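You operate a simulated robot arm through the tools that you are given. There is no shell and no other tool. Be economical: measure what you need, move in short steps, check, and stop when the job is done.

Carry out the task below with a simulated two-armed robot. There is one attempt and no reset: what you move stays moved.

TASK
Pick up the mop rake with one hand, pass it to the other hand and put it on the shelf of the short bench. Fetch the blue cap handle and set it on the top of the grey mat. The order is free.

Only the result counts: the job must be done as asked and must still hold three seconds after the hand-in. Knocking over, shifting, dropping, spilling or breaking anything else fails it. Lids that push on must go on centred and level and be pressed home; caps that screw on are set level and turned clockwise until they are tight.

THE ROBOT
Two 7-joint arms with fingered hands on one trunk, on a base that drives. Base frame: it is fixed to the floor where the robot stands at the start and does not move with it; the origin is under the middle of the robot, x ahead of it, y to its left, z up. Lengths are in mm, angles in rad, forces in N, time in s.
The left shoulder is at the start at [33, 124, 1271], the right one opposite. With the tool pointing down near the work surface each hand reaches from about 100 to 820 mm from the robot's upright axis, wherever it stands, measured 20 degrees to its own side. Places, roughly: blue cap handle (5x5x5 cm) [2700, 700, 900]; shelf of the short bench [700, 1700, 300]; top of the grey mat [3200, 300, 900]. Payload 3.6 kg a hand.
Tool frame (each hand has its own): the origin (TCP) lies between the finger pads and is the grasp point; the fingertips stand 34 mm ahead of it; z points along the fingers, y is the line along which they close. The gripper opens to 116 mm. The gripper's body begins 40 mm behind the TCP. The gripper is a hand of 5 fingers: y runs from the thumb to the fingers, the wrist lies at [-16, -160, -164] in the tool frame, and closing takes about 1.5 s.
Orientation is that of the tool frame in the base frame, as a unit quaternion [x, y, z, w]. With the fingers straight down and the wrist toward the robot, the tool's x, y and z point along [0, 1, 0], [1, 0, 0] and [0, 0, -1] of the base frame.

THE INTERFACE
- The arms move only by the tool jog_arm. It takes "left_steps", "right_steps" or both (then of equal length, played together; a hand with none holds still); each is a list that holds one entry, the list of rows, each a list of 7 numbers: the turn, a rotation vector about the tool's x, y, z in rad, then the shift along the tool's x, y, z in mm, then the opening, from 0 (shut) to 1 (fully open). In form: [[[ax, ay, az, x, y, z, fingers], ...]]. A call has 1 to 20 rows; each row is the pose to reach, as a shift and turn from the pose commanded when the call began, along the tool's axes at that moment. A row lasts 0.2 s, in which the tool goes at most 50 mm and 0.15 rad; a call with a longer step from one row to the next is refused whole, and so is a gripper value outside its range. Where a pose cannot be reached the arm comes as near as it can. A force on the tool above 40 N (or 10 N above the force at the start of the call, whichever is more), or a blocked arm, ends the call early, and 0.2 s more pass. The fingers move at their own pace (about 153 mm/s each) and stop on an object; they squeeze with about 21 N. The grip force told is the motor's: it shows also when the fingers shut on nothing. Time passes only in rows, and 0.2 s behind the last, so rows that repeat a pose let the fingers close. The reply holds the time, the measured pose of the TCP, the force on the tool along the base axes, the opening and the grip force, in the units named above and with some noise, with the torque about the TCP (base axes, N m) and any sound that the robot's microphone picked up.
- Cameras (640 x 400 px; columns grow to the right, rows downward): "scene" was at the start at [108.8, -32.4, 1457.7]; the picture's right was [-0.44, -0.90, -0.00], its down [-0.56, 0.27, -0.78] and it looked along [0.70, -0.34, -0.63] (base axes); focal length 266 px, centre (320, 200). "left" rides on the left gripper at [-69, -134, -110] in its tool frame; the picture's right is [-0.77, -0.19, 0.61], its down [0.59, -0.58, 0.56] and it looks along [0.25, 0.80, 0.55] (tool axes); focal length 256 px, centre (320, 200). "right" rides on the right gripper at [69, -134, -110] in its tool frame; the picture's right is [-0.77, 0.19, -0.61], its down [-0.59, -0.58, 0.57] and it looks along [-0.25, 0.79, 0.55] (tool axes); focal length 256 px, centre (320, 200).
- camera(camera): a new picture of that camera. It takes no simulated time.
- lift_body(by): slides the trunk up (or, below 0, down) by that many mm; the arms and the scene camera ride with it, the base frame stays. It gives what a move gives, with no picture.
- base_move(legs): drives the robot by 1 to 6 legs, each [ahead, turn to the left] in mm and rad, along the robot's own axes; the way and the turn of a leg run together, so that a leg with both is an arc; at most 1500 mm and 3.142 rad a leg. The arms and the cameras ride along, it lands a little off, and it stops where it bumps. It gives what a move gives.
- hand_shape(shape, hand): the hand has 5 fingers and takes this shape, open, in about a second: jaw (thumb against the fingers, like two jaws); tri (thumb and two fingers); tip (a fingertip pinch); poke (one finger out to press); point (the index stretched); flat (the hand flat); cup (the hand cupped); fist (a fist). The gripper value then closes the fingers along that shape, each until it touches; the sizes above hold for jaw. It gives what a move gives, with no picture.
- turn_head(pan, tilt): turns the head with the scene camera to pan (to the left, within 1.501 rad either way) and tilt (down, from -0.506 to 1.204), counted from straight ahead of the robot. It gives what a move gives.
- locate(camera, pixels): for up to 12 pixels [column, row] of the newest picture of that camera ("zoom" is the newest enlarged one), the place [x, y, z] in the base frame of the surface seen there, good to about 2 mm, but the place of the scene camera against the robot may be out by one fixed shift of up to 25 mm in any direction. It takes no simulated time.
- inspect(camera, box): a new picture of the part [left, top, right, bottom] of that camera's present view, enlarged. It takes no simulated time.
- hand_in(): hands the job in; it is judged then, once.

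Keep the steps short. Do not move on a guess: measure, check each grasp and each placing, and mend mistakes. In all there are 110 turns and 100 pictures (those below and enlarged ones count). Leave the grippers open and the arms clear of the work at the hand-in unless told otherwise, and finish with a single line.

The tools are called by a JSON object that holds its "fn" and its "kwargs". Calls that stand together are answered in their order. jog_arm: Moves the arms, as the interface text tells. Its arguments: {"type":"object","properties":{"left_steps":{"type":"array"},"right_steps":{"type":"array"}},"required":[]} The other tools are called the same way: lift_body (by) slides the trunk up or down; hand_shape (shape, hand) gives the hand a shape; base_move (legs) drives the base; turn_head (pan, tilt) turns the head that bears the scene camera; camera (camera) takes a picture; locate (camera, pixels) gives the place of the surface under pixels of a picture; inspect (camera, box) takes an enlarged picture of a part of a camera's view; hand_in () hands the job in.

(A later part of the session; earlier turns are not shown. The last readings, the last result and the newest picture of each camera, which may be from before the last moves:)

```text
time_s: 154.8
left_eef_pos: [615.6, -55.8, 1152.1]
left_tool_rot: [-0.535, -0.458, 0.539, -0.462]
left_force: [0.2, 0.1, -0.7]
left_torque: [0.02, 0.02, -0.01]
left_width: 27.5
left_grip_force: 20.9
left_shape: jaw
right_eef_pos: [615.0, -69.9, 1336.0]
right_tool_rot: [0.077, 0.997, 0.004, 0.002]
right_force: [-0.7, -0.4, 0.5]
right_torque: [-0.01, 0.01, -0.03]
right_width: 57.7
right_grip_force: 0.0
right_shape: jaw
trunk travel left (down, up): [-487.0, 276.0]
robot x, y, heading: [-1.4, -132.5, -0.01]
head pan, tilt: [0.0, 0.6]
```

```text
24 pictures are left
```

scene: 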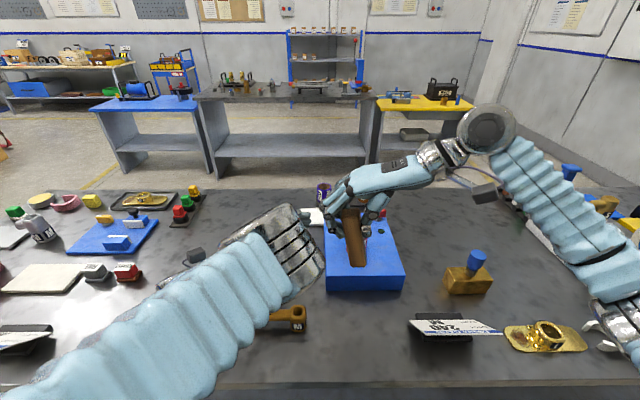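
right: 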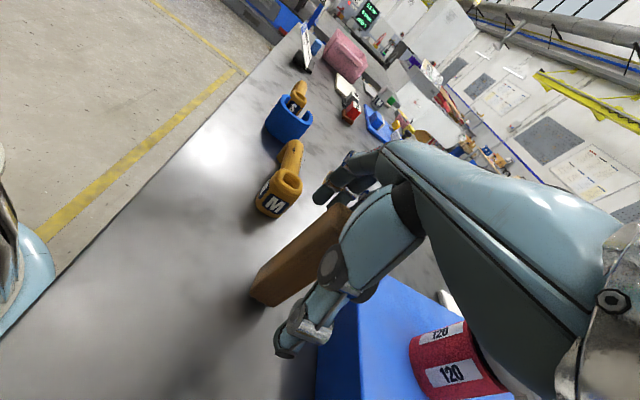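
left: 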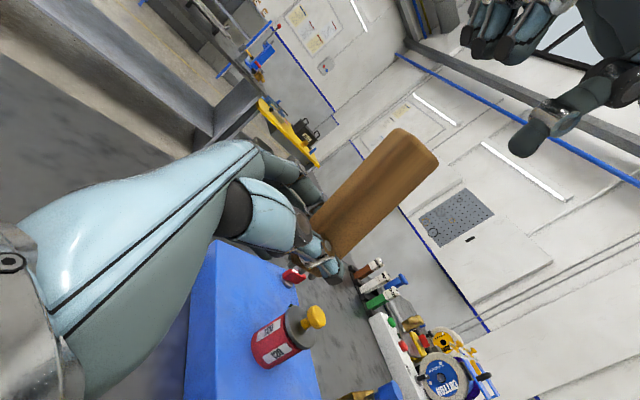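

The handover succeeded: the left hand alone holds the rake. Now the left turns fingers-down (rake becomes horizontal) and the right goes back to its side.

{"fn": "jog_arm", "kwargs": {"left_steps": [[[0, 0.031, 0, -1, -3, -3, 0], [0, 0.079, 0, -1, -8, -7, 0], [0, 0.141, 0, -3, -14, -12, 0], [0, 0.22, 0, -4, -22, -19, 0], [0, 0.314, 0, -6, -31, -27, 0], [0, 0.424, 0, -8, -42, -36, 0], [0, 0.534, 0, -10, -53, -46, 0], [0, 0.66, 0, -12, -66, -56, 0], [0, 0.785, 0, -14, -78, -67, 0], [0, 0.911, 0, -16, -91, -78, 0], [0, 1.037, 0, -18, -104, -88, 0], [0, 1.147, 0, -20, -115, -98, 0], [0, 1.257, 0, -22, -126, -107, 0], [0, 1.351, 0, -24, -135, -115, 0], [0, 1.43, 0, -25, -143, -122, 0], [0, 1.492, 0, -27, -149, -127, 0], [0, 1.54, 0, -28, -154, -131, 0], [0, 1.571, 0, -28, -157, -134, 0]]], "right_steps": [[[0, 0, 0.028, 3, -7, 2, 1], [0, 0, 0.071, 8, -18, 4, 1], [0, 0, 0.128, 15, -32, 8, 1], [0, 0, 0.199, 23, -50, 12, 1], [0, 0, 0.284, 32, -72, 17, 1], [0, 0, 0.383, 44, -97, 23, 1], [0, 0, 0.483, 55, -122, 29, 1], [0, 0, 0.596, 68, -151, 36, 1], [0, 0, 0.71, 81, -180, 43, 1], [0, 0, 0.824, 94, -208, 50, 1], [0, 0, 0.937, 107, -237, 57, 1], [0, 0, 1.037, 118, -262, 63, 1], [0, 0, 1.136, 130, -287, 69, 1], [0, 0, 1.221, 139, -309, 74, 1], [0, 0, 1.292, 147, -327, 78, 1], [0, 0, 1.349, 154, -341, 82, 1], [0, 0, 1.392, 159, -352, 84, 1], [0, 0, 1.42, 162, -359, 86, 1]]]}}

{"fn": "turn_head", "kwargs": {"pan": 1.2, "tilt": 0.6}}

{"fn": "camera", "kwargs": {"camera": "scene"}}

```text
time_s: 158.6
left_eef_pos: [479.8, 100.3, 1179.8]
left_tool_rot: [0.761, 0.649, -0.003, 0.002]
left_force: [-0.3, 0.5, 0.5]
left_torque: [0.04, -0.01, -0.01]
left_width: 27.2
left_grip_force: 22.0
left_shape: jaw
right_eef_pos: [399.9, -399.7, 1247.0]
right_tool_rot: [0.708, 0.706, 0.003, 0.0]
right_force: [-0.1, -0.6, 0.0]
right_torque: [-0.03, -0.01, -0.01]
right_width: 115.7
right_grip_force: 0.0
right_shape: jaw
trunk travel left (down, up): [-487.0, 276.0]
robot x, y, heading: [3.9, -130.0, -0.01]
head pan, tilt: [0.0, 0.6]
```

```text
time_s: 160.0
left_eef_pos: [479.4, 99.6, 1178.5]
left_tool_rot: [0.761, 0.649, -0.002, 0.002]
left_force: [-0.1, 0.0, -0.1]
left_torque: [0.03, 0.01, 0.0]
left_width: 27.4
left_grip_force: 20.8
left_shape: jaw
right_eef_pos: [400.5, -399.2, 1248.1]
right_tool_rot: [0.707, 0.707, 0.004, 0.0]
right_force: [0.2, -0.2, 0.1]
right_torque: [0.01, 0.0, -0.01]
right_width: 115.9
right_grip_force: 0.1
right_shape: jaw
trunk travel left (down, up): [-487.0, 276.0]
robot x, y, heading: [-1.7, -132.9, -0.013]
head pan, tilt: [1.201, 0.6]
```

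```text
23 pictures are left
```

scene: 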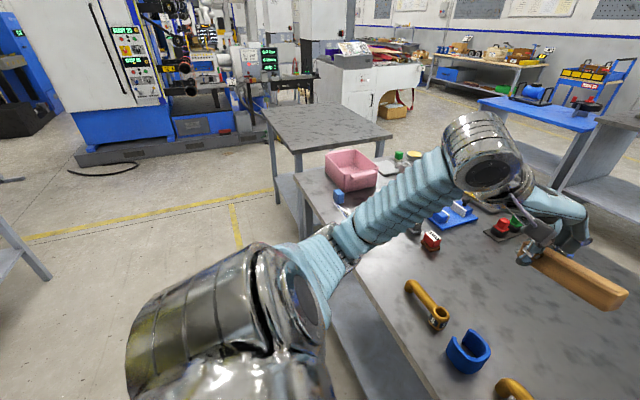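

Everything clear. I measure the short bench: its top corners and its shelf edge at (285,190).

{"fn": "locate", "kwargs": {"camera": "scene", "pixels": [[292, 150], [268, 108], [388, 138], [345, 103], [285, 185], [282, 200], [300, 200], [305, 185], [335, 200], [325, 230], [290, 178]]}}

{"fn": "inspect", "kwargs": {"camera": "scene", "box": [240, 90, 400, 260]}}

```text
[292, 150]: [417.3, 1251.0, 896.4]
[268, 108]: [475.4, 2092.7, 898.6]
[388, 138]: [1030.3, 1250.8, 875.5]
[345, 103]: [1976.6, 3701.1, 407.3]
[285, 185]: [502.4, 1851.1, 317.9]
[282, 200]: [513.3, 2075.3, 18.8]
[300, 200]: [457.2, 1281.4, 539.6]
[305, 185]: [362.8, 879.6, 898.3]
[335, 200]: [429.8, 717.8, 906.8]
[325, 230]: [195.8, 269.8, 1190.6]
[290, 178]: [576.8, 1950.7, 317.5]
```

```text
2.35 times, centred on (320, 175) of scene
```

zoom: 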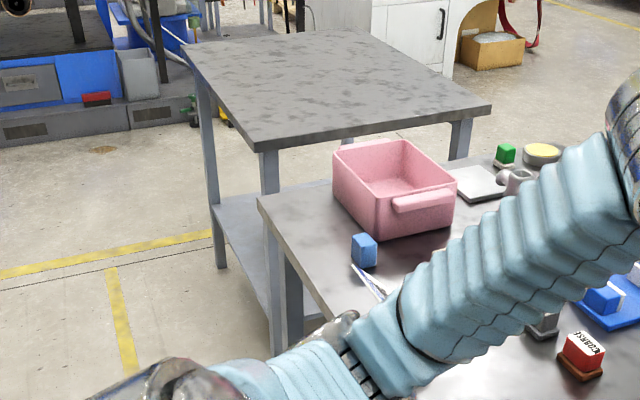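

Short bench: top x≈417–1030, y≈1250–2090, shelf z≈300, open on its x- side. I'll tuck the right hand back, then back off from the bench.

{"fn": "jog_arm", "kwargs": {"right_steps": [[[0, 0, 0, -5, -9, 0, 1], [0, 0, 0, -17, -28, 0, 1], [0, 0, 0, -33, -56, 0, 1], [0, 0, 0, -52, -88, 0, 1], [0, 0, 0, -74, -124, 0, 1], [0, 0, 0, -94, -158, 0, 1], [0, 0, 0, -111, -187, 0, 1], [0, 0, 0, -124, -208, 0, 1], [0, 0, 0, -131, -220, 0, 1], [0, 0, 0, -131, -220, 0, 1]]]}}

{"fn": "base_move", "kwargs": {"legs": [[-230, 0]]}}

```text
time_s: 162.2
left_eef_pos: [480.3, 100.1, 1179.1]
left_tool_rot: [0.761, 0.649, -0.002, 0.003]
left_force: [-0.5, 0.5, -0.4]
left_torque: [0.03, 0.04, -0.02]
left_width: 27.5
left_grip_force: 20.8
left_shape: jaw
right_eef_pos: [180.2, -530.8, 1246.0]
right_tool_rot: [0.708, 0.707, 0.003, 0.001]
right_force: [0.2, 1.3, 0.7]
right_torque: [-0.01, 0.03, 0.01]
right_width: 115.8
right_grip_force: 0.0
right_shape: jaw
right hand out of reach, approached as far as the arm can: row 3, 4, 5, 6, 7
trunk travel left (down, up): [-487.0, 276.0]
robot x, y, heading: [-1.6, -130.9, -0.008]
head pan, tilt: [1.201, 0.6]
```

```text
time_s: 163.9
left_eef_pos: [250.8, 103.0, 1180.2]
left_tool_rot: [0.76, 0.649, -0.003, 0.003]
left_force: [-1.3, 0.0, -0.7]
left_torque: [0.08, -0.03, -0.02]
left_width: 27.5
left_grip_force: 20.5
left_shape: jaw
right_eef_pos: [-48.8, -528.4, 1246.9]
right_tool_rot: [0.707, 0.707, 0.004, 0.0]
right_force: [0.8, -0.6, -0.5]
right_torque: [0.0, -0.06, 0.0]
right_width: 115.8
right_grip_force: 0.1
right_shape: jaw
trunk travel left (down, up): [-487.0, 276.0]
robot x, y, heading: [-229.4, -127.0, -0.012]
head pan, tilt: [1.201, 0.6]
```

Good. Now turn left 90°.

{"fn": "base_move", "kwargs": {"legs": [[0, 1.58]]}}

```text
time_s: 168.2
left_eef_pos: [-466.0, 348.8, 1180.8]
left_tool_rot: [0.072, 0.997, 0.0, 0.004]
left_force: [-0.9, -0.2, 0.3]
left_torque: [0.04, 0.05, 0.0]
left_width: 27.7
left_grip_force: 20.8
left_shape: jaw
right_eef_pos: [169.9, 56.3, 1246.0]
right_tool_rot: [-0.005, 1.0, 0.002, -0.002]
right_force: [-0.8, 0.5, -0.6]
right_torque: [0.01, 0.03, -0.01]
right_width: 115.9
right_grip_force: 0.1
right_shape: jaw
trunk travel left (down, up): [-487.0, 276.0]
robot x, y, heading: [-226.1, -131.2, 1.572]
head pan, tilt: [1.201, 0.6]
```

Turned. Drive 1630 mm forward along the aisle, then turn right to face the short bench.

{"fn": "base_move", "kwargs": {"legs": [[1000, 0], [630, 0]]}}

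{"fn": "base_move", "kwargs": {"legs": [[0, -1.575]]}}

{"fn": "turn_head", "kwargs": {"pan": 0.15, "tilt": 0.8}}

{"fn": "camera", "kwargs": {"camera": "scene"}}

```text
time_s: 176.5
left_eef_pos: [-476.2, 1980.1, 1180.1]
left_tool_rot: [0.073, 0.997, 0.0, 0.003]
left_force: [0.2, -0.4, -0.3]
left_torque: [0.03, 0.05, 0.01]
left_width: 27.4
left_grip_force: 21.0
left_shape: jaw
right_eef_pos: [159.2, 1688.1, 1245.8]
right_tool_rot: [-0.005, 1.0, 0.002, -0.002]
right_force: [1.1, -0.8, -0.9]
right_torque: [0.02, 0.01, 0.0]
right_width: 116.3
right_grip_force: 0.0
right_shape: jaw
trunk travel left (down, up): [-487.0, 276.0]
robot x, y, heading: [-236.8, 1502.9, 1.577]
head pan, tilt: [1.201, 0.6]
```

```text
time_s: 180.7
left_eef_pos: [235.8, 1744.6, 1178.7]
left_tool_rot: [0.753, 0.658, -0.003, 0.002]
left_force: [-0.6, 0.0, -1.4]
left_torque: [0.06, -0.01, 0.0]
left_width: 27.1
left_grip_force: 20.8
left_shape: jaw
right_eef_pos: [-50.5, 1106.2, 1245.3]
right_tool_rot: [0.699, 0.715, 0.003, 0.0]
right_force: [0.5, 0.0, 0.1]
right_torque: [-0.02, -0.03, 0.0]
right_width: 116.1
right_grip_force: 0.2
right_shape: jaw
trunk travel left (down, up): [-487.0, 276.0]
robot x, y, heading: [-238.6, 1499.3, 0.013]
head pan, tilt: [1.201, 0.6]
```

```text
time_s: 182.0
left_eef_pos: [235.8, 1744.7, 1179.4]
left_tool_rot: [0.753, 0.658, -0.002, 0.003]
left_force: [0.4, 0.6, -0.7]
left_torque: [-0.01, 0.01, 0.0]
left_width: 27.2
left_grip_force: 21.0
left_shape: jaw
right_eef_pos: [-50.6, 1105.6, 1245.3]
right_tool_rot: [0.699, 0.715, 0.004, 0.0]
right_force: [0.0, 0.1, -0.4]
right_torque: [0.0, -0.01, -0.01]
right_width: 115.9
right_grip_force: 0.1
right_shape: jaw
trunk travel left (down, up): [-487.0, 276.0]
robot x, y, heading: [-238.3, 1502.9, 0.013]
head pan, tilt: [0.15, 0.799]
```

```text
21 pictures are left
```

scene: 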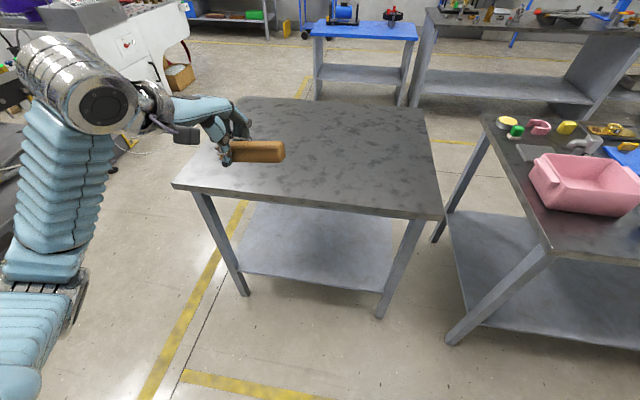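

The short bench is straight ahead with its shelf open toward me. Measure shelf and edges.

{"fn": "locate", "kwargs": {"camera": "scene", "pixels": [[248, 268], [375, 288], [310, 270], [300, 240], [330, 225], [178, 183], [435, 212], [205, 230], [405, 250], [258, 152], [282, 152], [240, 295]]}}

```text
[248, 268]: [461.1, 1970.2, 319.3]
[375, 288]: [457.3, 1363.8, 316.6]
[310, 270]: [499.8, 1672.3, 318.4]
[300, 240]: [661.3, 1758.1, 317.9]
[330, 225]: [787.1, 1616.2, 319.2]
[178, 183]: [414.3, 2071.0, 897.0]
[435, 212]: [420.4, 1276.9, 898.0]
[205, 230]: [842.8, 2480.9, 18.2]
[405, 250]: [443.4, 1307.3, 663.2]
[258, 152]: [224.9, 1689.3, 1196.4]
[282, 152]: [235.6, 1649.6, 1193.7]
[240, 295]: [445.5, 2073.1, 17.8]
```

Shelf surface z≈300, front edge x≈450, top edge x≈412. Standing clear of the bench, I lower the trunk 480 mm.

{"fn": "lift_body", "kwargs": {"by": -480}}

```text
refused: -480 is not a number from -400 to 400
```

{"fn": "lift_body", "kwargs": {"by": -240}}

{"fn": "lift_body", "kwargs": {"by": -240}}

```text
time_s: 184.5
left_eef_pos: [234.4, 1744.2, 940.1]
left_tool_rot: [0.753, 0.658, -0.002, 0.003]
left_force: [0.4, -0.7, 1.2]
left_torque: [0.04, -0.03, 0.02]
left_width: 27.0
left_grip_force: 20.6
left_shape: jaw
right_eef_pos: [-51.0, 1107.6, 1006.8]
right_tool_rot: [0.7, 0.715, 0.005, 0.0]
right_force: [-0.5, -0.4, 0.6]
right_torque: [-0.02, -0.01, 0.0]
right_width: 116.0
right_grip_force: 0.0
right_shape: jaw
trunk travel left (down, up): [-247.0, 516.0]
robot x, y, heading: [-239.1, 1505.0, 0.012]
head pan, tilt: [0.15, 0.799]
```

```text
time_s: 187.0
left_eef_pos: [264.3, 1744.6, 573.9]
left_tool_rot: [0.743, 0.648, -0.13, -0.106]
left_force: [0.7, 0.2, -0.2]
left_torque: [0.05, -0.02, 0.02]
left_width: 27.4
left_grip_force: 20.7
left_shape: jaw
right_eef_pos: [-50.7, 1107.6, 765.9]
right_tool_rot: [0.699, 0.715, 0.004, 0.0]
right_force: [0.2, 0.2, 0.2]
right_torque: [0.03, 0.03, 0.0]
right_width: 115.8
right_grip_force: 0.2
right_shape: jaw
trunk travel left (down, up): [-7.0, 756.0]
robot x, y, heading: [-238.7, 1500.5, 0.015]
head pan, tilt: [0.15, 0.799]
```

The left hand dropped more than expected (z 574, tilted). Let me look at the arm.

{"fn": "turn_head", "kwargs": {"pan": 0.6, "tilt": 0.7}}

{"fn": "camera", "kwargs": {"camera": "scene"}}

```text
time_s: 187.9
left_eef_pos: [266.1, 1745.5, 573.4]
left_tool_rot: [0.743, 0.648, -0.13, -0.106]
left_force: [0.3, 0.5, 0.2]
left_torque: [0.05, 0.0, 0.01]
left_width: 27.3
left_grip_force: 21.5
left_shape: jaw
right_eef_pos: [-50.1, 1106.5, 765.3]
right_tool_rot: [0.699, 0.715, 0.004, 0.0]
right_force: [0.4, 0.4, 1.6]
right_torque: [-0.02, 0.03, 0.01]
right_width: 116.0
right_grip_force: 0.1
right_shape: jaw
trunk travel left (down, up): [-7.0, 756.0]
robot x, y, heading: [-241.7, 1504.8, 0.009]
head pan, tilt: [0.6, 0.7]
```

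```text
20 pictures are left
```

scene: 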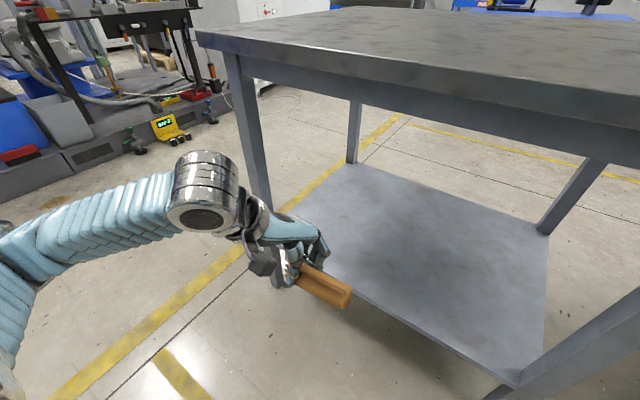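

Looks fine, rake held. Send a null jog to sync and see the pose.

{"fn": "jog_arm", "kwargs": {"left_steps": [[[0, 0, 0, 0, 0, 0, 0], [0, 0, 0, 0, 0, 0, 0]]]}}

```text
time_s: 188.5
left_eef_pos: [266.4, 1745.6, 573.8]
left_tool_rot: [0.742, 0.649, -0.13, -0.106]
left_force: [0.2, -0.9, -0.2]
left_torque: [0.04, -0.03, 0.03]
left_width: 27.3
left_grip_force: 21.2
left_shape: jaw
right_eef_pos: [-51.3, 1107.5, 766.3]
right_tool_rot: [0.698, 0.716, 0.004, 0.0]
right_force: [-0.3, 0.3, 0.1]
right_torque: [0.03, 0.02, 0.0]
right_width: 115.8
right_grip_force: 0.0
right_shape: jaw
trunk travel left (down, up): [-7.0, 756.0]
robot x, y, heading: [-241.9, 1500.7, 0.018]
head pan, tilt: [0.6, 0.7]
```

Stable. Test a small forward-down move of the left hand (60 forward, 40 down).

{"fn": "jog_arm", "kwargs": {"left_steps": [[[0, 0, 0, 2, 14, 4, 0], [0, 0, 0, 5, 36, 9, 0], [0, 0, 0, 8, 58, 15, 0], [0, 0, 0, 10, 69, 18, 0]]]}}

```text
time_s: 189.5
left_eef_pos: [327.6, 1744.9, 533.0]
left_tool_rot: [0.743, 0.648, -0.13, -0.106]
left_force: [0.0, -0.5, 0.3]
left_torque: [0.01, -0.03, -0.01]
left_width: 27.2
left_grip_force: 20.9
left_shape: jaw
right_eef_pos: [-49.7, 1105.7, 765.9]
right_tool_rot: [0.699, 0.715, 0.004, 0.0]
right_force: [0.4, -0.6, -0.5]
right_torque: [0.01, -0.01, 0.04]
right_width: 116.1
right_grip_force: 0.1
right_shape: jaw
trunk travel left (down, up): [-7.0, 756.0]
robot x, y, heading: [-238.5, 1500.8, 0.014]
head pan, tilt: [0.6, 0.7]
```

Exact. Now straighten the hand to fingers-down and lower to z≈430.

{"fn": "jog_arm", "kwargs": {"left_steps": [[[-0.02, 0.002, -0.008, 0, 2, 6, 0], [-0.067, 0.007, -0.027, 1, 7, 19, 0], [-0.135, 0.014, -0.053, 2, 13, 38, 0], [-0.202, 0.02, -0.08, 3, 20, 56, 0], [-0.27, 0.027, -0.106, 4, 26, 75, 0], [-0.317, 0.032, -0.125, 5, 31, 88, 0], [-0.337, 0.034, -0.133, 6, 33, 94, 0], [-0.337, 0.034, -0.133, 6, 33, 94, 0]]]}}

```text
time_s: 191.3
left_eef_pos: [327.2, 1746.5, 433.3]
left_tool_rot: [0.707, 0.707, 0.002, 0.001]
left_force: [0.1, -0.1, 0.1]
left_torque: [0.01, 0.01, 0.0]
left_width: 26.9
left_grip_force: 20.6
left_shape: jaw
right_eef_pos: [-51.4, 1106.3, 765.7]
right_tool_rot: [0.699, 0.715, 0.004, -0.001]
right_force: [-1.5, -0.2, -0.5]
right_torque: [-0.03, -0.03, 0.0]
right_width: 115.9
right_grip_force: 0.0
right_shape: jaw
trunk travel left (down, up): [-7.0, 756.0]
robot x, y, heading: [-237.8, 1505.4, 0.017]
head pan, tilt: [0.6, 0.7]
```

Hand fingers-down at [327,1746,433]. Drive 220 mm forward so the hand is over the shelf.

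{"fn": "base_move", "kwargs": {"legs": [[220, 0]]}}

{"fn": "camera", "kwargs": {"camera": "scene"}}

```text
time_s: 193.0
left_eef_pos: [545.9, 1750.8, 434.7]
left_tool_rot: [0.707, 0.707, 0.001, 0.001]
left_force: [0.4, 0.4, 0.2]
left_torque: [0.04, 0.02, 0.01]
left_width: 26.8
left_grip_force: 20.7
left_shape: jaw
right_eef_pos: [169.8, 1109.6, 766.1]
right_tool_rot: [0.7, 0.715, 0.004, 0.0]
right_force: [0.5, 0.4, 0.2]
right_torque: [-0.01, 0.02, 0.0]
right_width: 115.7
right_grip_force: 0.0
right_shape: jaw
trunk travel left (down, up): [-7.0, 756.0]
robot x, y, heading: [-18.7, 1504.5, 0.017]
head pan, tilt: [0.6, 0.7]
```

```text
19 pictures are left
```

scene: 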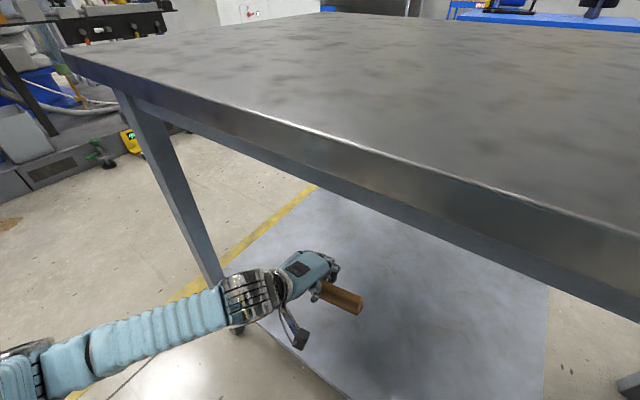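

Hand with the rake is above the shelf. Lower it to TCP z≈340, then gently to first contact.

{"fn": "jog_arm", "kwargs": {"left_steps": [[[0, 0, 0, 0, 0, 5, 0], [0, 0, 0, 0, 0, 20, 0], [0, 0, 0, 0, 0, 42, 0], [0, 0, 0, 0, 0, 65, 0], [0, 0, 0, 0, 0, 82, 0], [0, 0, 0, 0, 0, 92, 0], [0, 0, 0, 0, 0, 96, 0], [0, 0, 0, 0, 0, 99, 0], [0, 0, 0, 0, 0, 102, 0], [0, 0, 0, 0, 0, 104, 0], [0, 0, 0, 0, 0, 106, 0], [0, 0, 0, 0, 0, 108, 0]]]}}

{"fn": "inspect", "kwargs": {"camera": "scene", "box": [230, 220, 400, 360]}}

```text
time_s: 195.4
left_eef_pos: [549.2, 1747.4, 335.7]
left_tool_rot: [0.708, 0.706, 0.007, 0.01]
left_force: [-3.3, -1.4, 18.4]
left_torque: [0.18, -0.25, 0.07]
left_width: 27.3
left_grip_force: 20.8
left_shape: jaw
right_eef_pos: [168.8, 1109.6, 765.3]
right_tool_rot: [0.698, 0.716, 0.005, 0.0]
right_force: [0.0, -0.5, -0.1]
right_torque: [0.0, 0.02, 0.0]
right_width: 115.9
right_grip_force: 0.1
right_shape: jaw
trunk travel left (down, up): [-7.0, 756.0]
robot x, y, heading: [-20.5, 1506.4, 0.016]
head pan, tilt: [0.6, 0.7]
stopped in row 11 (left hand): the force on the tool passed its limit (the readings are from after the stop); the commanded pose is now the measured one
```

```text
2.86 times, centred on (315, 290) of scene
```

zoom: 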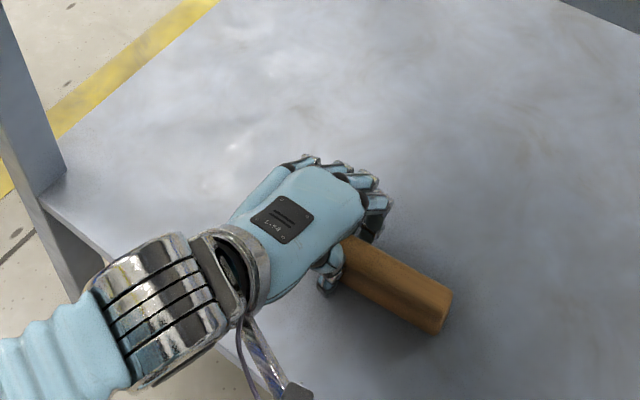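

Contact at z≈336 with the rake right at the shelf. Ease up 2 mm and open.

{"fn": "jog_arm", "kwargs": {"left_steps": [[[0, 0, 0, 0, 0, -2, 0], [0, 0, 0, 0, 0, -2, 0.2], [0, 0, 0, 0, 0, -2, 0.35], [0, 0, 0, 0, 0, -2, 0.5], [0, 0, 0, 0, 0, -2, 0.7], [0, 0, 0, 0, 0, -2, 0.9], [0, 0, 0, 0, 0, -2, 1], [0, 0, 0, 0, 0, -2, 1], [0, 0, 0, 0, 0, -8, 1], [0, 0, 0, 0, 0, -25, 1], [0, 0, 0, 0, 0, -50, 1], [0, 0, 0, 0, 0, -75, 1], [0, 0, 0, 0, 0, -95, 1], [0, 0, 0, 0, 0, -100, 1]]]}}

{"fn": "camera", "kwargs": {"camera": "scene"}}

```text
time_s: 198.4
left_eef_pos: [547.0, 1748.3, 430.9]
left_tool_rot: [0.707, 0.707, 0.004, 0.004]
left_force: [0.0, 0.1, -0.4]
left_torque: [0.03, 0.02, -0.02]
left_width: 115.7
left_grip_force: 0.0
left_shape: jaw
right_eef_pos: [169.0, 1111.0, 766.1]
right_tool_rot: [0.698, 0.716, 0.004, -0.001]
right_force: [-0.2, 0.3, 0.0]
right_torque: [0.0, -0.03, 0.01]
right_width: 115.9
right_grip_force: 0.0
right_shape: jaw
trunk travel left (down, up): [-7.0, 756.0]
robot x, y, heading: [-21.4, 1507.7, 0.013]
head pan, tilt: [0.6, 0.7]
```

```text
17 pictures are left
```

scene: 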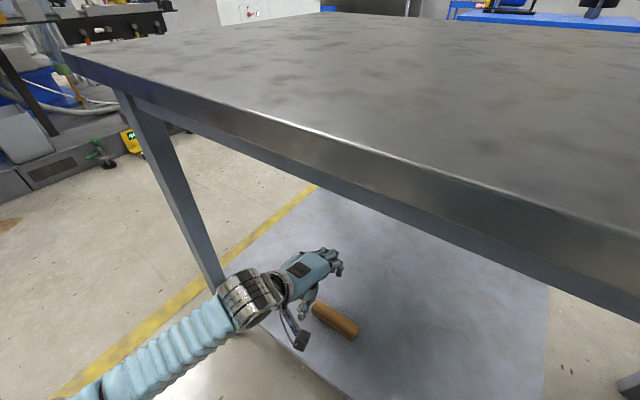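

The rake lies on the shelf. Back out straight, then raise the trunk and look left for a route around the short bench.

{"fn": "base_move", "kwargs": {"legs": [[-250, 0]]}}

{"fn": "lift_body", "kwargs": {"by": 240}}

{"fn": "lift_body", "kwargs": {"by": 240}}

{"fn": "turn_head", "kwargs": {"pan": 0.7, "tilt": 0.45}}

{"fn": "camera", "kwargs": {"camera": "scene"}}

```text
time_s: 200.2
left_eef_pos: [297.3, 1744.6, 431.7]
left_tool_rot: [0.707, 0.707, 0.003, 0.006]
left_force: [-0.6, -0.9, 0.7]
left_torque: [-0.04, -0.01, 0.0]
left_width: 115.8
left_grip_force: 0.1
left_shape: jaw
right_eef_pos: [-79.2, 1106.4, 765.6]
right_tool_rot: [0.699, 0.715, 0.003, 0.0]
right_force: [0.2, 0.5, 0.0]
right_torque: [0.02, 0.01, -0.01]
right_width: 116.0
right_grip_force: 0.1
right_shape: jaw
trunk travel left (down, up): [-7.0, 756.0]
robot x, y, heading: [-267.4, 1502.4, 0.015]
head pan, tilt: [0.6, 0.7]
```

```text
time_s: 202.7
left_eef_pos: [298.8, 1744.3, 669.9]
left_tool_rot: [0.707, 0.707, 0.002, 0.005]
left_force: [0.1, 0.0, -0.5]
left_torque: [0.03, 0.0, -0.01]
left_width: 115.9
left_grip_force: 0.0
left_shape: jaw
right_eef_pos: [-79.1, 1105.1, 1005.4]
right_tool_rot: [0.698, 0.716, 0.003, 0.0]
right_force: [-0.4, -0.2, -0.8]
right_torque: [0.04, -0.02, -0.01]
right_width: 115.9
right_grip_force: 0.1
right_shape: jaw
trunk travel left (down, up): [-247.0, 516.0]
robot x, y, heading: [-273.5, 1500.2, 0.017]
head pan, tilt: [0.6, 0.7]
```

```text
time_s: 205.2
left_eef_pos: [298.6, 1745.6, 911.0]
left_tool_rot: [0.707, 0.707, 0.004, 0.005]
left_force: [0.0, 0.0, 0.1]
left_torque: [-0.05, 0.02, 0.02]
left_width: 116.0
left_grip_force: 0.1
left_shape: jaw
right_eef_pos: [-80.3, 1106.4, 1246.1]
right_tool_rot: [0.699, 0.716, 0.004, 0.0]
right_force: [0.1, 0.7, -0.3]
right_torque: [-0.04, 0.0, 0.01]
right_width: 115.7
right_grip_force: 0.0
right_shape: jaw
trunk travel left (down, up): [-487.0, 276.0]
robot x, y, heading: [-269.6, 1500.8, 0.016]
head pan, tilt: [0.6, 0.7]
```

```text
time_s: 206.0
left_eef_pos: [297.6, 1743.7, 912.7]
left_tool_rot: [0.707, 0.707, 0.003, 0.005]
left_force: [0.2, -0.1, 0.8]
left_torque: [-0.02, 0.03, 0.0]
left_width: 116.0
left_grip_force: 0.1
left_shape: jaw
right_eef_pos: [-80.0, 1107.0, 1246.1]
right_tool_rot: [0.699, 0.715, 0.003, -0.001]
right_force: [-0.7, 0.5, 0.6]
right_torque: [0.0, 0.0, 0.0]
right_width: 116.1
right_grip_force: 0.1
right_shape: jaw
trunk travel left (down, up): [-487.0, 276.0]
robot x, y, heading: [-270.3, 1506.4, 0.025]
head pan, tilt: [0.7, 0.45]
```

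```text
16 pictures are left
```

scene: 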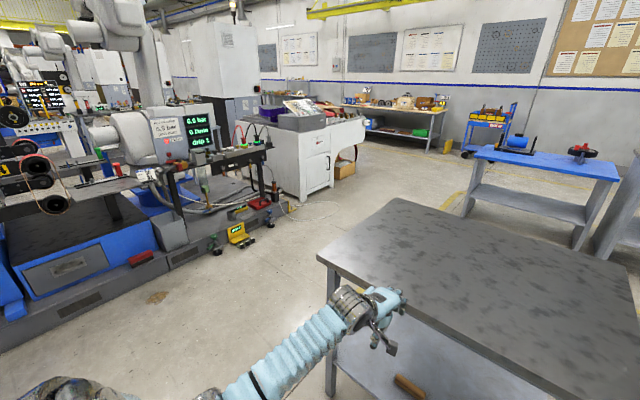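

Measure the obstacles left of the short bench: yellow box, pedestals, cabinet foot, blue bench.

{"fn": "locate", "kwargs": {"camera": "scene", "pixels": [[240, 243], [180, 268], [100, 300], [268, 222], [303, 200], [335, 185], [285, 207], [397, 202], [475, 152], [470, 215], [578, 250], [600, 200]]}}

```text
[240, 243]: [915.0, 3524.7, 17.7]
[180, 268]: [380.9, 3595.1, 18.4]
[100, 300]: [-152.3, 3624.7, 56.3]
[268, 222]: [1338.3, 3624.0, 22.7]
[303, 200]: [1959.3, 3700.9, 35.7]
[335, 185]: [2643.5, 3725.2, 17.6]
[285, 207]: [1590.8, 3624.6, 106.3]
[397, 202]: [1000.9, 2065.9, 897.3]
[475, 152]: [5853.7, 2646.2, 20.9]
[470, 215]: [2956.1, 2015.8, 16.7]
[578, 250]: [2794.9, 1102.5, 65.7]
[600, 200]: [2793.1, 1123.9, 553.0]
```

The corridor y≈2100–3500 is free. Raise the left hand, then turn left and drive around (y≈2800).

{"fn": "jog_arm", "kwargs": {"left_steps": [[[0, 0, 0, 0, 0, -8, 1], [0, 0, 0, 0, 0, -30, 1], [0, 0, 0, 0, -5, -65, 1], [0, 0, 0, 0, -15, -105, 1], [0, 0, 0, 0, -30, -145, 1], [0, 0, 0, 0, -45, -185, 1], [0, 0, 0, 0, -55, -215, 1], [0, 0, 0, 0, -60, -235, 1], [0, 0, 0, 0, -60, -240, 1]]]}}

{"fn": "base_move", "kwargs": {"legs": [[0, 1.55]]}}

```text
time_s: 208.0
left_eef_pos: [234.1, 1745.8, 1151.2]
left_tool_rot: [0.708, 0.707, 0.003, 0.005]
left_force: [0.7, 0.0, -0.9]
left_torque: [-0.01, 0.0, 0.01]
left_width: 115.8
left_grip_force: 0.0
left_shape: jaw
right_eef_pos: [-79.3, 1108.4, 1246.3]
right_tool_rot: [0.698, 0.716, 0.003, 0.0]
right_force: [0.8, -0.1, 0.7]
right_torque: [-0.01, -0.01, 0.02]
right_width: 115.9
right_grip_force: 0.0
right_shape: jaw
trunk travel left (down, up): [-487.0, 276.0]
robot x, y, heading: [-268.0, 1502.1, 0.018]
head pan, tilt: [0.7, 0.45]
```

```text
time_s: 212.1
left_eef_pos: [-495.9, 2014.9, 1152.0]
left_tool_rot: [0.017, 1.0, 0.007, 0.002]
left_force: [0.8, 0.6, -0.1]
left_torque: [0.0, 0.0, -0.04]
left_width: 115.9
left_grip_force: 0.2
left_shape: jaw
right_eef_pos: [131.7, 1678.4, 1245.8]
right_tool_rot: [0.006, 1.0, 0.003, -0.002]
right_force: [-0.4, 0.8, -0.1]
right_torque: [-0.01, -0.02, 0.03]
right_width: 115.9
right_grip_force: 0.0
right_shape: jaw
trunk travel left (down, up): [-487.0, 276.0]
robot x, y, heading: [-271.6, 1504.0, 1.557]
head pan, tilt: [0.7, 0.45]
```

{"fn": "base_move", "kwargs": {"legs": [[1300, 0], [0, -1.557], [1400, 0], [600, 0]]}}

```text
time_s: 232.1
left_eef_pos: [2281.4, 3011.6, 1150.8]
left_tool_rot: [0.716, 0.698, 0.003, 0.006]
left_force: [0.0, -0.2, -0.2]
left_torque: [0.01, 0.03, 0.01]
left_width: 116.0
left_grip_force: 0.1
left_shape: jaw
right_eef_pos: [1950.1, 2381.7, 1246.4]
right_tool_rot: [0.708, 0.706, 0.005, 0.0]
right_force: [-0.2, 0.0, 0.0]
right_torque: [0.0, 0.01, -0.01]
right_width: 116.1
right_grip_force: 0.2
right_shape: jaw
trunk travel left (down, up): [-487.0, 276.0]
robot x, y, heading: [1773.0, 2783.6, -0.006]
head pan, tilt: [0.7, 0.45]
```

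On track. Now turn right, drive along between the benches to y≈700, and turn to face the far bench.

{"fn": "base_move", "kwargs": {"legs": [[0, -1.565], [1100, 0], [980, 0], [0, 1.57]]}}

{"fn": "turn_head", "kwargs": {"pan": -0.05, "tilt": 0.6}}

{"fn": "camera", "kwargs": {"camera": "scene"}}

```text
time_s: 250.1
left_eef_pos: [2228.0, 932.1, 1152.0]
left_tool_rot: [0.72, 0.694, 0.004, 0.006]
left_force: [0.1, 0.3, -0.2]
left_torque: [-0.01, -0.02, -0.01]
left_width: 115.8
left_grip_force: 0.0
left_shape: jaw
right_eef_pos: [1889.9, 305.5, 1246.4]
right_tool_rot: [0.71, 0.704, 0.004, -0.001]
right_force: [-0.2, -0.1, -0.1]
right_torque: [-0.01, -0.02, 0.0]
right_width: 116.0
right_grip_force: 0.0
right_shape: jaw
trunk travel left (down, up): [-487.0, 276.0]
robot x, y, heading: [1716.6, 708.4, -0.017]
head pan, tilt: [0.7, 0.45]
```

```text
time_s: 251.2
left_eef_pos: [2226.8, 932.0, 1151.3]
left_tool_rot: [0.72, 0.694, 0.004, 0.006]
left_force: [0.5, -0.4, 0.9]
left_torque: [0.03, -0.02, -0.01]
left_width: 115.8
left_grip_force: 0.0
left_shape: jaw
right_eef_pos: [1890.6, 304.9, 1246.4]
right_tool_rot: [0.71, 0.704, 0.005, 0.0]
right_force: [-0.2, 0.0, -0.3]
right_torque: [-0.01, 0.0, -0.04]
right_width: 115.9
right_grip_force: 0.0
right_shape: jaw
trunk travel left (down, up): [-487.0, 276.0]
robot x, y, heading: [1712.4, 705.0, -0.018]
head pan, tilt: [-0.051, 0.6]
```

```text
15 pictures are left
```

scene: 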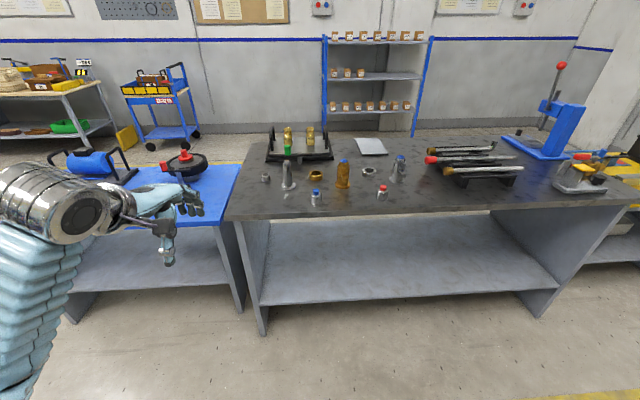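

Far bench in view: the grey handle with blue cap at (316,200), mat at (370,147). Zoom and measure.

{"fn": "inspect", "kwargs": {"camera": "scene", "box": [250, 125, 420, 225]}}

{"fn": "locate", "kwargs": {"camera": "scene", "pixels": [[316, 192], [316, 204], [382, 190], [345, 178], [288, 180], [362, 138], [380, 138], [386, 152], [360, 153], [371, 145], [300, 212], [265, 177]]}}

```text
3.76 times, centred on (335, 175) of scene
```

zoom: 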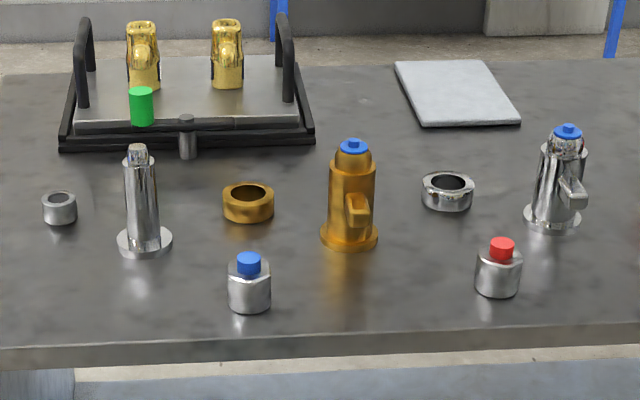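

```text
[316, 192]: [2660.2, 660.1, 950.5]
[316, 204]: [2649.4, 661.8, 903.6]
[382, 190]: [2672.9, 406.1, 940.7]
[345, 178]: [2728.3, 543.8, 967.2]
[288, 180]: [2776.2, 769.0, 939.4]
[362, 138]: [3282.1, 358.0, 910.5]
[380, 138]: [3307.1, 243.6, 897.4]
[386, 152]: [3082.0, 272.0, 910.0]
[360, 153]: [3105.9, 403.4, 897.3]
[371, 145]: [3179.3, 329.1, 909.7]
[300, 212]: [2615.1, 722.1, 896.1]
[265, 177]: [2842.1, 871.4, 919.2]
```

Handle ≈[2670,655], mat x≈3085–3285, y≈250–400, top ≈892. Measure the bench front edge, then move to about (2160, 605).

{"fn": "locate", "kwargs": {"camera": "scene", "pixels": [[400, 211], [300, 217], [500, 206], [400, 216], [380, 300], [289, 162], [400, 158], [342, 163]]}}

{"fn": "base_move", "kwargs": {"legs": [[0, -0.2], [460, 0], [0, 0.215]]}}

{"fn": "turn_head", "kwargs": {"pan": -0.1, "tilt": 0.75}}

{"fn": "camera", "kwargs": {"camera": "scene"}}

```text
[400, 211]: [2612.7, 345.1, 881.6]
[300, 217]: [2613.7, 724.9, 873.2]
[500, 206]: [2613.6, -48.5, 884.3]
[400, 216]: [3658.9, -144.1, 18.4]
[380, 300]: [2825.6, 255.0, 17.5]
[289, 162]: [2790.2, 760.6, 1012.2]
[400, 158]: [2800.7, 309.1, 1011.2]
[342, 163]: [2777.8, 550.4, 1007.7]
```

```text
time_s: 255.5
left_eef_pos: [2675.6, 836.9, 1151.0]
left_tool_rot: [0.715, 0.699, 0.003, 0.006]
left_force: [0.4, -0.4, -0.2]
left_torque: [0.02, -0.04, -0.03]
left_width: 115.9
left_grip_force: 0.2
left_shape: jaw
right_eef_pos: [2346.3, 205.1, 1245.5]
right_tool_rot: [0.707, 0.707, 0.003, 0.0]
right_force: [0.0, 0.2, -0.8]
right_torque: [0.04, 0.01, 0.01]
right_width: 115.8
right_grip_force: 0.0
right_shape: jaw
trunk travel left (down, up): [-487.0, 276.0]
robot x, y, heading: [2168.1, 607.3, -0.009]
head pan, tilt: [-0.051, 0.6]
```

```text
time_s: 256.2
left_eef_pos: [2674.9, 836.3, 1152.2]
left_tool_rot: [0.716, 0.698, 0.004, 0.004]
left_force: [-0.1, -0.5, 0.3]
left_torque: [-0.02, -0.02, 0.04]
left_width: 116.1
left_grip_force: 0.1
left_shape: jaw
right_eef_pos: [2345.9, 204.4, 1245.4]
right_tool_rot: [0.706, 0.708, 0.004, 0.0]
right_force: [0.7, 0.2, 0.3]
right_torque: [0.04, 0.0, -0.01]
right_width: 116.1
right_grip_force: 0.1
right_shape: jaw
trunk travel left (down, up): [-487.0, 276.0]
robot x, y, heading: [2162.5, 604.6, -0.01]
head pan, tilt: [-0.099, 0.75]
```

```text
13 pictures are left
```

scene: 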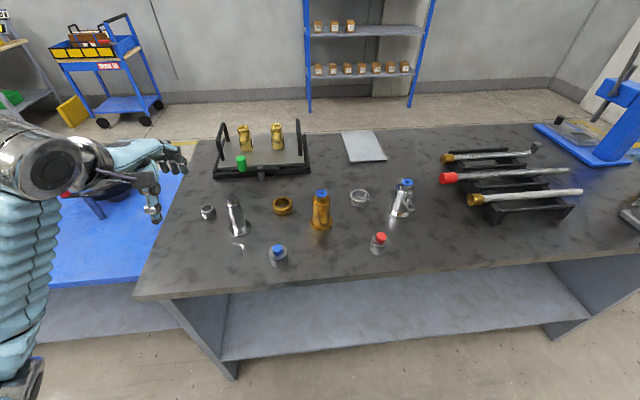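

Front edge at x≈2609. Measure the handle at (278,255) and the mat again from here.

{"fn": "inspect", "kwargs": {"camera": "scene", "box": [230, 210, 330, 280]}}

{"fn": "locate", "kwargs": {"camera": "zoom", "pixels": [[307, 218], [307, 260], [270, 300], [345, 300], [307, 340], [280, 250], [340, 250], [260, 360]]}}

{"fn": "locate", "kwargs": {"camera": "scene", "pixels": [[344, 133], [373, 131], [385, 159], [353, 161], [365, 146], [278, 247]]}}

```text
5.71 times, centred on (280, 245) of scene
```

zoom: 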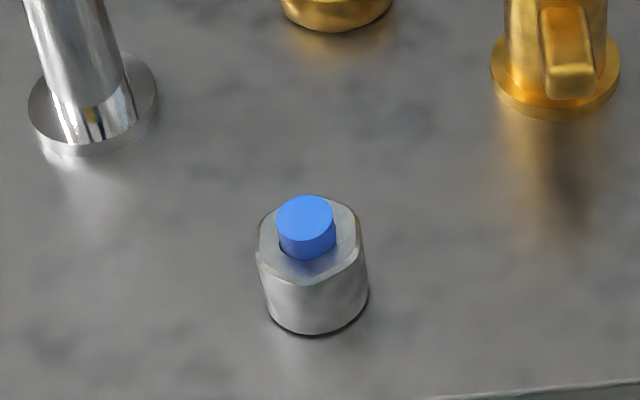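

```text
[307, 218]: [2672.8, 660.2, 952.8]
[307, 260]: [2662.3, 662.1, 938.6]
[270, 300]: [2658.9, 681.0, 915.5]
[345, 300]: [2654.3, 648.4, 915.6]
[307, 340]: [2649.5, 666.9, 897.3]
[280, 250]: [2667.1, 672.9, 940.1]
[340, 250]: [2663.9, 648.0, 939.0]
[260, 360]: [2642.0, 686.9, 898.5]
```

```text
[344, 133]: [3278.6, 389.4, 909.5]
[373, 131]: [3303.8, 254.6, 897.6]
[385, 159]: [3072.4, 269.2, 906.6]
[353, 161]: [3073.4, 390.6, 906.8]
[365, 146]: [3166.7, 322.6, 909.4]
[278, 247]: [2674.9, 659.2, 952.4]
```

Handle true centre ≈[2668,653], 44 mm body up to z≈921, cap to 934. Move the right hand above it at z≈1080, and the left hand aside.

{"fn": "jog_arm", "kwargs": {"left_steps": [[[0, 0, 0, 2, -3, 0, 1], [0, 0, 0, 5, -8, 0, 1], [0, 0, 0, 9, -14, 0, 1], [0, 0, 0, 14, -21, 0, 1], [0, 0, 0, 20, -30, 0, 1], [0, 0, 0, 27, -40, 0, 1], [0, 0, 0, 34, -51, 0, 1], [0, 0, 0, 42, -63, 0, 1], [0, 0, 0, 50, -75, 0, 1], [0, 0, 0, 58, -87, 0, 1], [0, 0, 0, 66, -99, 0, 1], [0, 0, 0, 73, -110, 0, 1], [0, 0, 0, 80, -120, 0, 1], [0, 0, 0, 86, -129, 0, 1], [0, 0, 0, 91, -136, 0, 1], [0, 0, 0, 95, -142, 0, 1], [0, 0, 0, 98, -147, 0, 1], [0, 0, 0, 100, -150, 0, 1]]], "right_steps": [[[0, 0, 0, 9, 6, 0, 1], [0, 0, 0, 22, 16, 1, 1], [0, 0, 0, 40, 29, 3, 1], [0, 0, 0, 63, 45, 6, 1], [0, 0, 0, 90, 64, 10, 1], [0, 0, 0, 121, 87, 18, 1], [0, 0, 0, 152, 109, 28, 1], [0, 0, 0, 185, 133, 40, 1], [0, 0, 0, 218, 157, 54, 1], [0, 0, 0, 251, 181, 68, 1], [0, 0, 0, 284, 204, 82, 1], [0, 0, 0, 317, 228, 97, 1], [0, 0, 0, 348, 250, 112, 1], [0, 0, 0, 376, 270, 126, 1], [0, 0, 0, 402, 289, 140, 1], [0, 0, 0, 424, 305, 153, 1], [0, 0, 0, 440, 316, 162, 1], [0, 0, 0, 448, 322, 165, 1]]]}}

{"fn": "camera", "kwargs": {"camera": "right"}}

```text
time_s: 260.0
left_eef_pos: [2527.0, 940.5, 1149.6]
left_tool_rot: [0.716, 0.698, 0.003, 0.005]
left_force: [0.4, 0.2, -0.9]
left_torque: [0.03, 0.02, -0.01]
left_width: 115.9
left_grip_force: 0.1
left_shape: jaw
right_eef_pos: [2616.7, 498.4, 1160.8]
right_tool_rot: [0.707, 0.707, 0.004, -0.001]
right_force: [0.1, 0.2, 0.2]
right_torque: [-0.03, 0.03, 0.01]
right_width: 115.9
right_grip_force: 0.1
right_shape: jaw
right hand out of reach, approached as far as the arm can: row 2, 3, 4, 5, 6, 7, 8, 9, 10, 11, 12, 13, 14, 15, 16, 17, 18
trunk travel left (down, up): [-487.0, 276.0]
robot x, y, heading: [2164.6, 603.1, -0.01]
head pan, tilt: [-0.099, 0.75]
```

```text
11 pictures are left
```

right: 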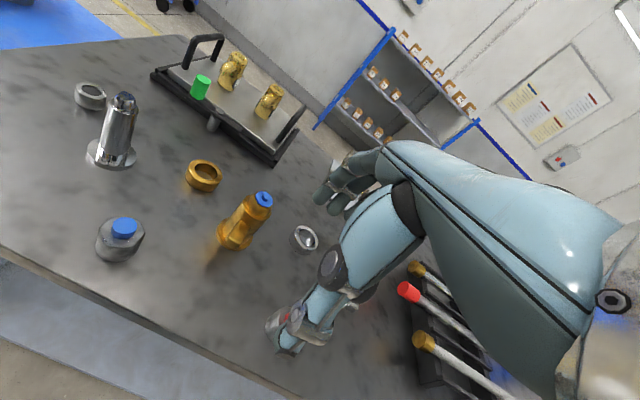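

The right arm can't reach there with that wrist direction. First measure the handle with this camera, then yaw the hand 1 rad to the left (wrist to the right) while approaching.

{"fn": "locate", "kwargs": {"camera": "right", "pixels": [[124, 222], [124, 230], [103, 235], [142, 238], [112, 220], [138, 225], [120, 252], [90, 270]]}}

{"fn": "jog_arm", "kwargs": {"right_steps": [[[0, 0, -0.02, 3, 1, 1, 1], [0, 0, -0.06, 9, 3, 4, 1], [0, 0, -0.12, 19, 6, 8, 1], [0, 0, -0.2, 31, 10, 14, 1], [0, 0, -0.29, 45, 15, 21, 1], [0, 0, -0.39, 60, 20, 30, 1], [0, 0, -0.5, 78, 26, 41, 1], [0, 0, -0.61, 95, 31, 52, 1], [0, 0, -0.71, 110, 36, 64, 1], [0, 0, -0.8, 124, 41, 76, 1], [0, 0, -0.88, 136, 45, 87, 1], [0, 0, -0.94, 146, 48, 95, 1], [0, 0, -0.98, 152, 50, 100, 1], [0, 0, -1.0, 155, 51, 101, 1]]]}}

```text
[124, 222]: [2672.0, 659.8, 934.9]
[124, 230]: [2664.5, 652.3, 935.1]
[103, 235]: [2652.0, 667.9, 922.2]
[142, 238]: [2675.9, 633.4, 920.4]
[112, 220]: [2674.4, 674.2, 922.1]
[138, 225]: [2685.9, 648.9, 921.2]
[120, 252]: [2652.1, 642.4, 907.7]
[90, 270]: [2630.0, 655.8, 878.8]
```

```text
time_s: 263.0
left_eef_pos: [2529.1, 940.5, 1148.9]
left_tool_rot: [0.715, 0.699, 0.004, 0.005]
left_force: [0.5, -0.4, 0.8]
left_torque: [0.0, -0.01, 0.01]
left_width: 116.2
left_grip_force: 0.0
left_shape: jaw
right_eef_pos: [2603.7, 569.9, 1127.1]
right_tool_rot: [0.281, 0.96, 0.004, 0.002]
right_force: [-0.8, -0.1, -0.3]
right_torque: [-0.02, -0.01, -0.03]
right_width: 115.9
right_grip_force: 0.1
right_shape: jaw
right hand out of reach, approached as far as the arm can: row 3, 4, 5, 6, 7, 8, 9, 10, 11, 12, 13, 14
trunk travel left (down, up): [-487.0, 276.0]
robot x, y, heading: [2168.1, 602.4, -0.007]
head pan, tilt: [-0.099, 0.75]
```

Handle centre from the accurate camera: [2669,654]. I'll turn the base left 0.3 rad so the handle lies more on the right hand's side.

{"fn": "base_move", "kwargs": {"legs": [[0, 0.3]]}}

```text
time_s: 264.4
left_eef_pos: [2413.4, 1033.0, 1150.0]
left_tool_rot: [0.604, 0.797, 0.004, 0.005]
left_force: [0.4, 0.8, 0.3]
left_torque: [-0.05, 0.01, 0.0]
left_width: 115.9
left_grip_force: 0.0
left_shape: jaw
right_eef_pos: [2593.4, 701.9, 1126.6]
right_tool_rot: [0.135, 0.991, 0.004, 0.001]
right_force: [0.2, -0.6, -0.2]
right_torque: [0.02, -0.01, 0.02]
right_width: 116.0
right_grip_force: 0.1
right_shape: jaw
trunk travel left (down, up): [-487.0, 276.0]
robot x, y, heading: [2165.6, 604.5, 0.288]
head pan, tilt: [-0.099, 0.75]
```

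Now move the right hand over the handle at z≈1060, unwinding the yaw.

{"fn": "jog_arm", "kwargs": {"right_steps": [[[0, 0, 0.021, -3, -1, 2, 1], [0, 0, 0.07, -9, -3, 7, 1], [0, 0, 0.14, -17, -5, 13, 1], [0, 0, 0.224, -28, -8, 21, 1], [0, 0, 0.315, -39, -12, 30, 1], [0, 0, 0.406, -50, -15, 39, 1], [0, 0, 0.497, -61, -18, 48, 1], [0, 0, 0.581, -71, -22, 56, 1], [0, 0, 0.651, -80, -24, 62, 1], [0, 0, 0.7, -86, -26, 67, 1], [0, 0, 0.7, -86, -26, 67, 1]]]}}

```text
time_s: 266.8
left_eef_pos: [2413.7, 1031.9, 1149.0]
left_tool_rot: [0.604, 0.797, 0.003, 0.005]
left_force: [-0.5, 0.0, 0.4]
left_torque: [0.01, 0.03, -0.01]
left_width: 116.1
left_grip_force: 0.0
left_shape: jaw
right_eef_pos: [2662.6, 623.4, 1085.4]
right_tool_rot: [0.467, 0.884, 0.004, 0.0]
right_force: [0.2, -0.4, -0.4]
right_torque: [-0.01, -0.02, 0.0]
right_width: 116.2
right_grip_force: 0.1
right_shape: jaw
right hand out of reach, approached as far as the arm can: row 4, 5, 6, 7, 8, 9, 10, 11
trunk travel left (down, up): [-487.0, 276.0]
robot x, y, heading: [2168.4, 606.1, 0.296]
head pan, tilt: [-0.099, 0.75]
```

Close, but still limited. Turn the base left another 0.25 rad and retry.

{"fn": "base_move", "kwargs": {"legs": [[0, 0.25]]}}

```text
time_s: 268.1
left_eef_pos: [2300.3, 1081.0, 1148.9]
left_tool_rot: [0.499, 0.866, 0.004, 0.004]
left_force: [-0.7, -0.2, 0.5]
left_torque: [-0.04, -0.03, -0.01]
left_width: 116.1
left_grip_force: 0.0
left_shape: jaw
right_eef_pos: [2642.3, 745.7, 1085.7]
right_tool_rot: [0.354, 0.935, 0.005, -0.001]
right_force: [-0.3, 0.8, 0.3]
right_torque: [-0.01, 0.0, 0.0]
right_width: 116.2
right_grip_force: 0.1
right_shape: jaw
trunk travel left (down, up): [-487.0, 276.0]
robot x, y, heading: [2163.2, 608.3, 0.54]
head pan, tilt: [-0.099, 0.75]
```

Retry the approach.

{"fn": "jog_arm", "kwargs": {"right_steps": [[[0, 0, 0.01, -3, -2, 1, 1], [0, 0, 0.05, -14, -9, 4, 1], [0, 0, 0.1, -28, -17, 9, 1], [0, 0, 0.16, -44, -28, 14, 1], [0, 0, 0.22, -60, -38, 19, 1], [0, 0, 0.27, -73, -46, 24, 1], [0, 0, 0.3, -81, -51, 26, 1], [0, 0, 0.3, -81, -51, 26, 1]]]}}

{"fn": "camera", "kwargs": {"camera": "right"}}

```text
time_s: 269.9
left_eef_pos: [2300.7, 1080.4, 1150.2]
left_tool_rot: [0.5, 0.866, 0.005, 0.005]
left_force: [0.4, 0.4, 0.5]
left_torque: [-0.01, -0.02, 0.02]
left_width: 115.7
left_grip_force: 0.0
left_shape: jaw
right_eef_pos: [2668.7, 654.4, 1057.6]
right_tool_rot: [0.489, 0.872, 0.004, 0.0]
right_force: [0.4, -0.3, 0.3]
right_torque: [0.02, 0.0, -0.01]
right_width: 116.2
right_grip_force: 0.1
right_shape: jaw
trunk travel left (down, up): [-487.0, 276.0]
robot x, y, heading: [2168.9, 602.8, 0.54]
head pan, tilt: [-0.099, 0.75]
```

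```text
10 pictures are left
```

right: 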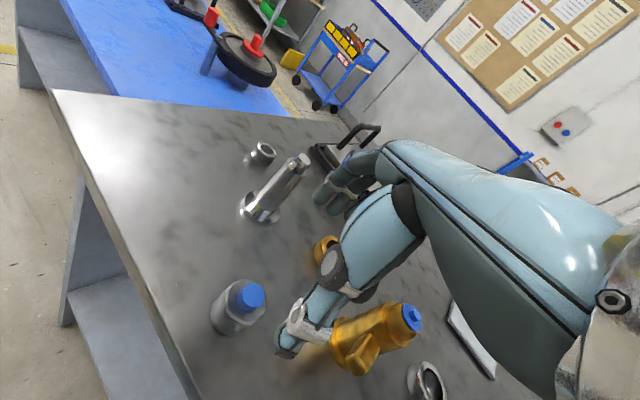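

Above the handle. Narrow the opening to 0.65 and descend to z≈922.

{"fn": "jog_arm", "kwargs": {"right_steps": [[[0, 0, 0, 0, 0, 5, 0.8], [0, 0, 0, 0, 0, 18, 0.65], [0, 0, 0, 0, 0, 38, 0.65], [0, 0, 0, 0, 0, 62, 0.65], [0, 0, 0, 0, 0, 85, 0.65], [0, 0, 0, 0, 0, 106, 0.65], [0, 0, 0, 0, 0, 122, 0.65], [0, 0, 0, 0, 0, 132, 0.65], [0, 0, 0, 0, 0, 136, 0.65], [0, 0, 0, 0, 0, 136, 0.65]]]}}

{"fn": "camera", "kwargs": {"camera": "right"}}

```text
time_s: 272.1
left_eef_pos: [2300.6, 1080.6, 1149.5]
left_tool_rot: [0.5, 0.866, 0.005, 0.005]
left_force: [-0.2, 0.1, 0.6]
left_torque: [0.0, -0.01, -0.02]
left_width: 116.0
left_grip_force: 0.0
left_shape: jaw
right_eef_pos: [2670.4, 615.4, 1006.0]
right_tool_rot: [0.489, 0.872, 0.004, -0.001]
right_force: [0.3, 0.5, -1.3]
right_torque: [0.0, 0.02, -0.01]
right_width: 75.8
right_grip_force: 0.1
right_shape: jaw
right hand out of reach, approached as far as the arm can: row 3, 4, 5, 6, 7, 8, 9, 10
trunk travel left (down, up): [-487.0, 276.0]
robot x, y, heading: [2166.8, 604.1, 0.541]
head pan, tilt: [-0.099, 0.75]
```

```text
9 pictures are left
```

right: 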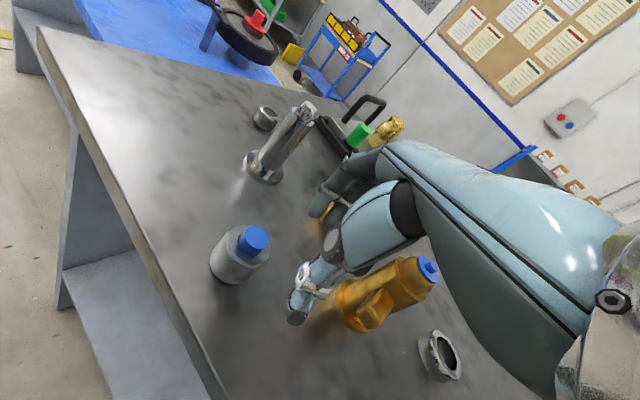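

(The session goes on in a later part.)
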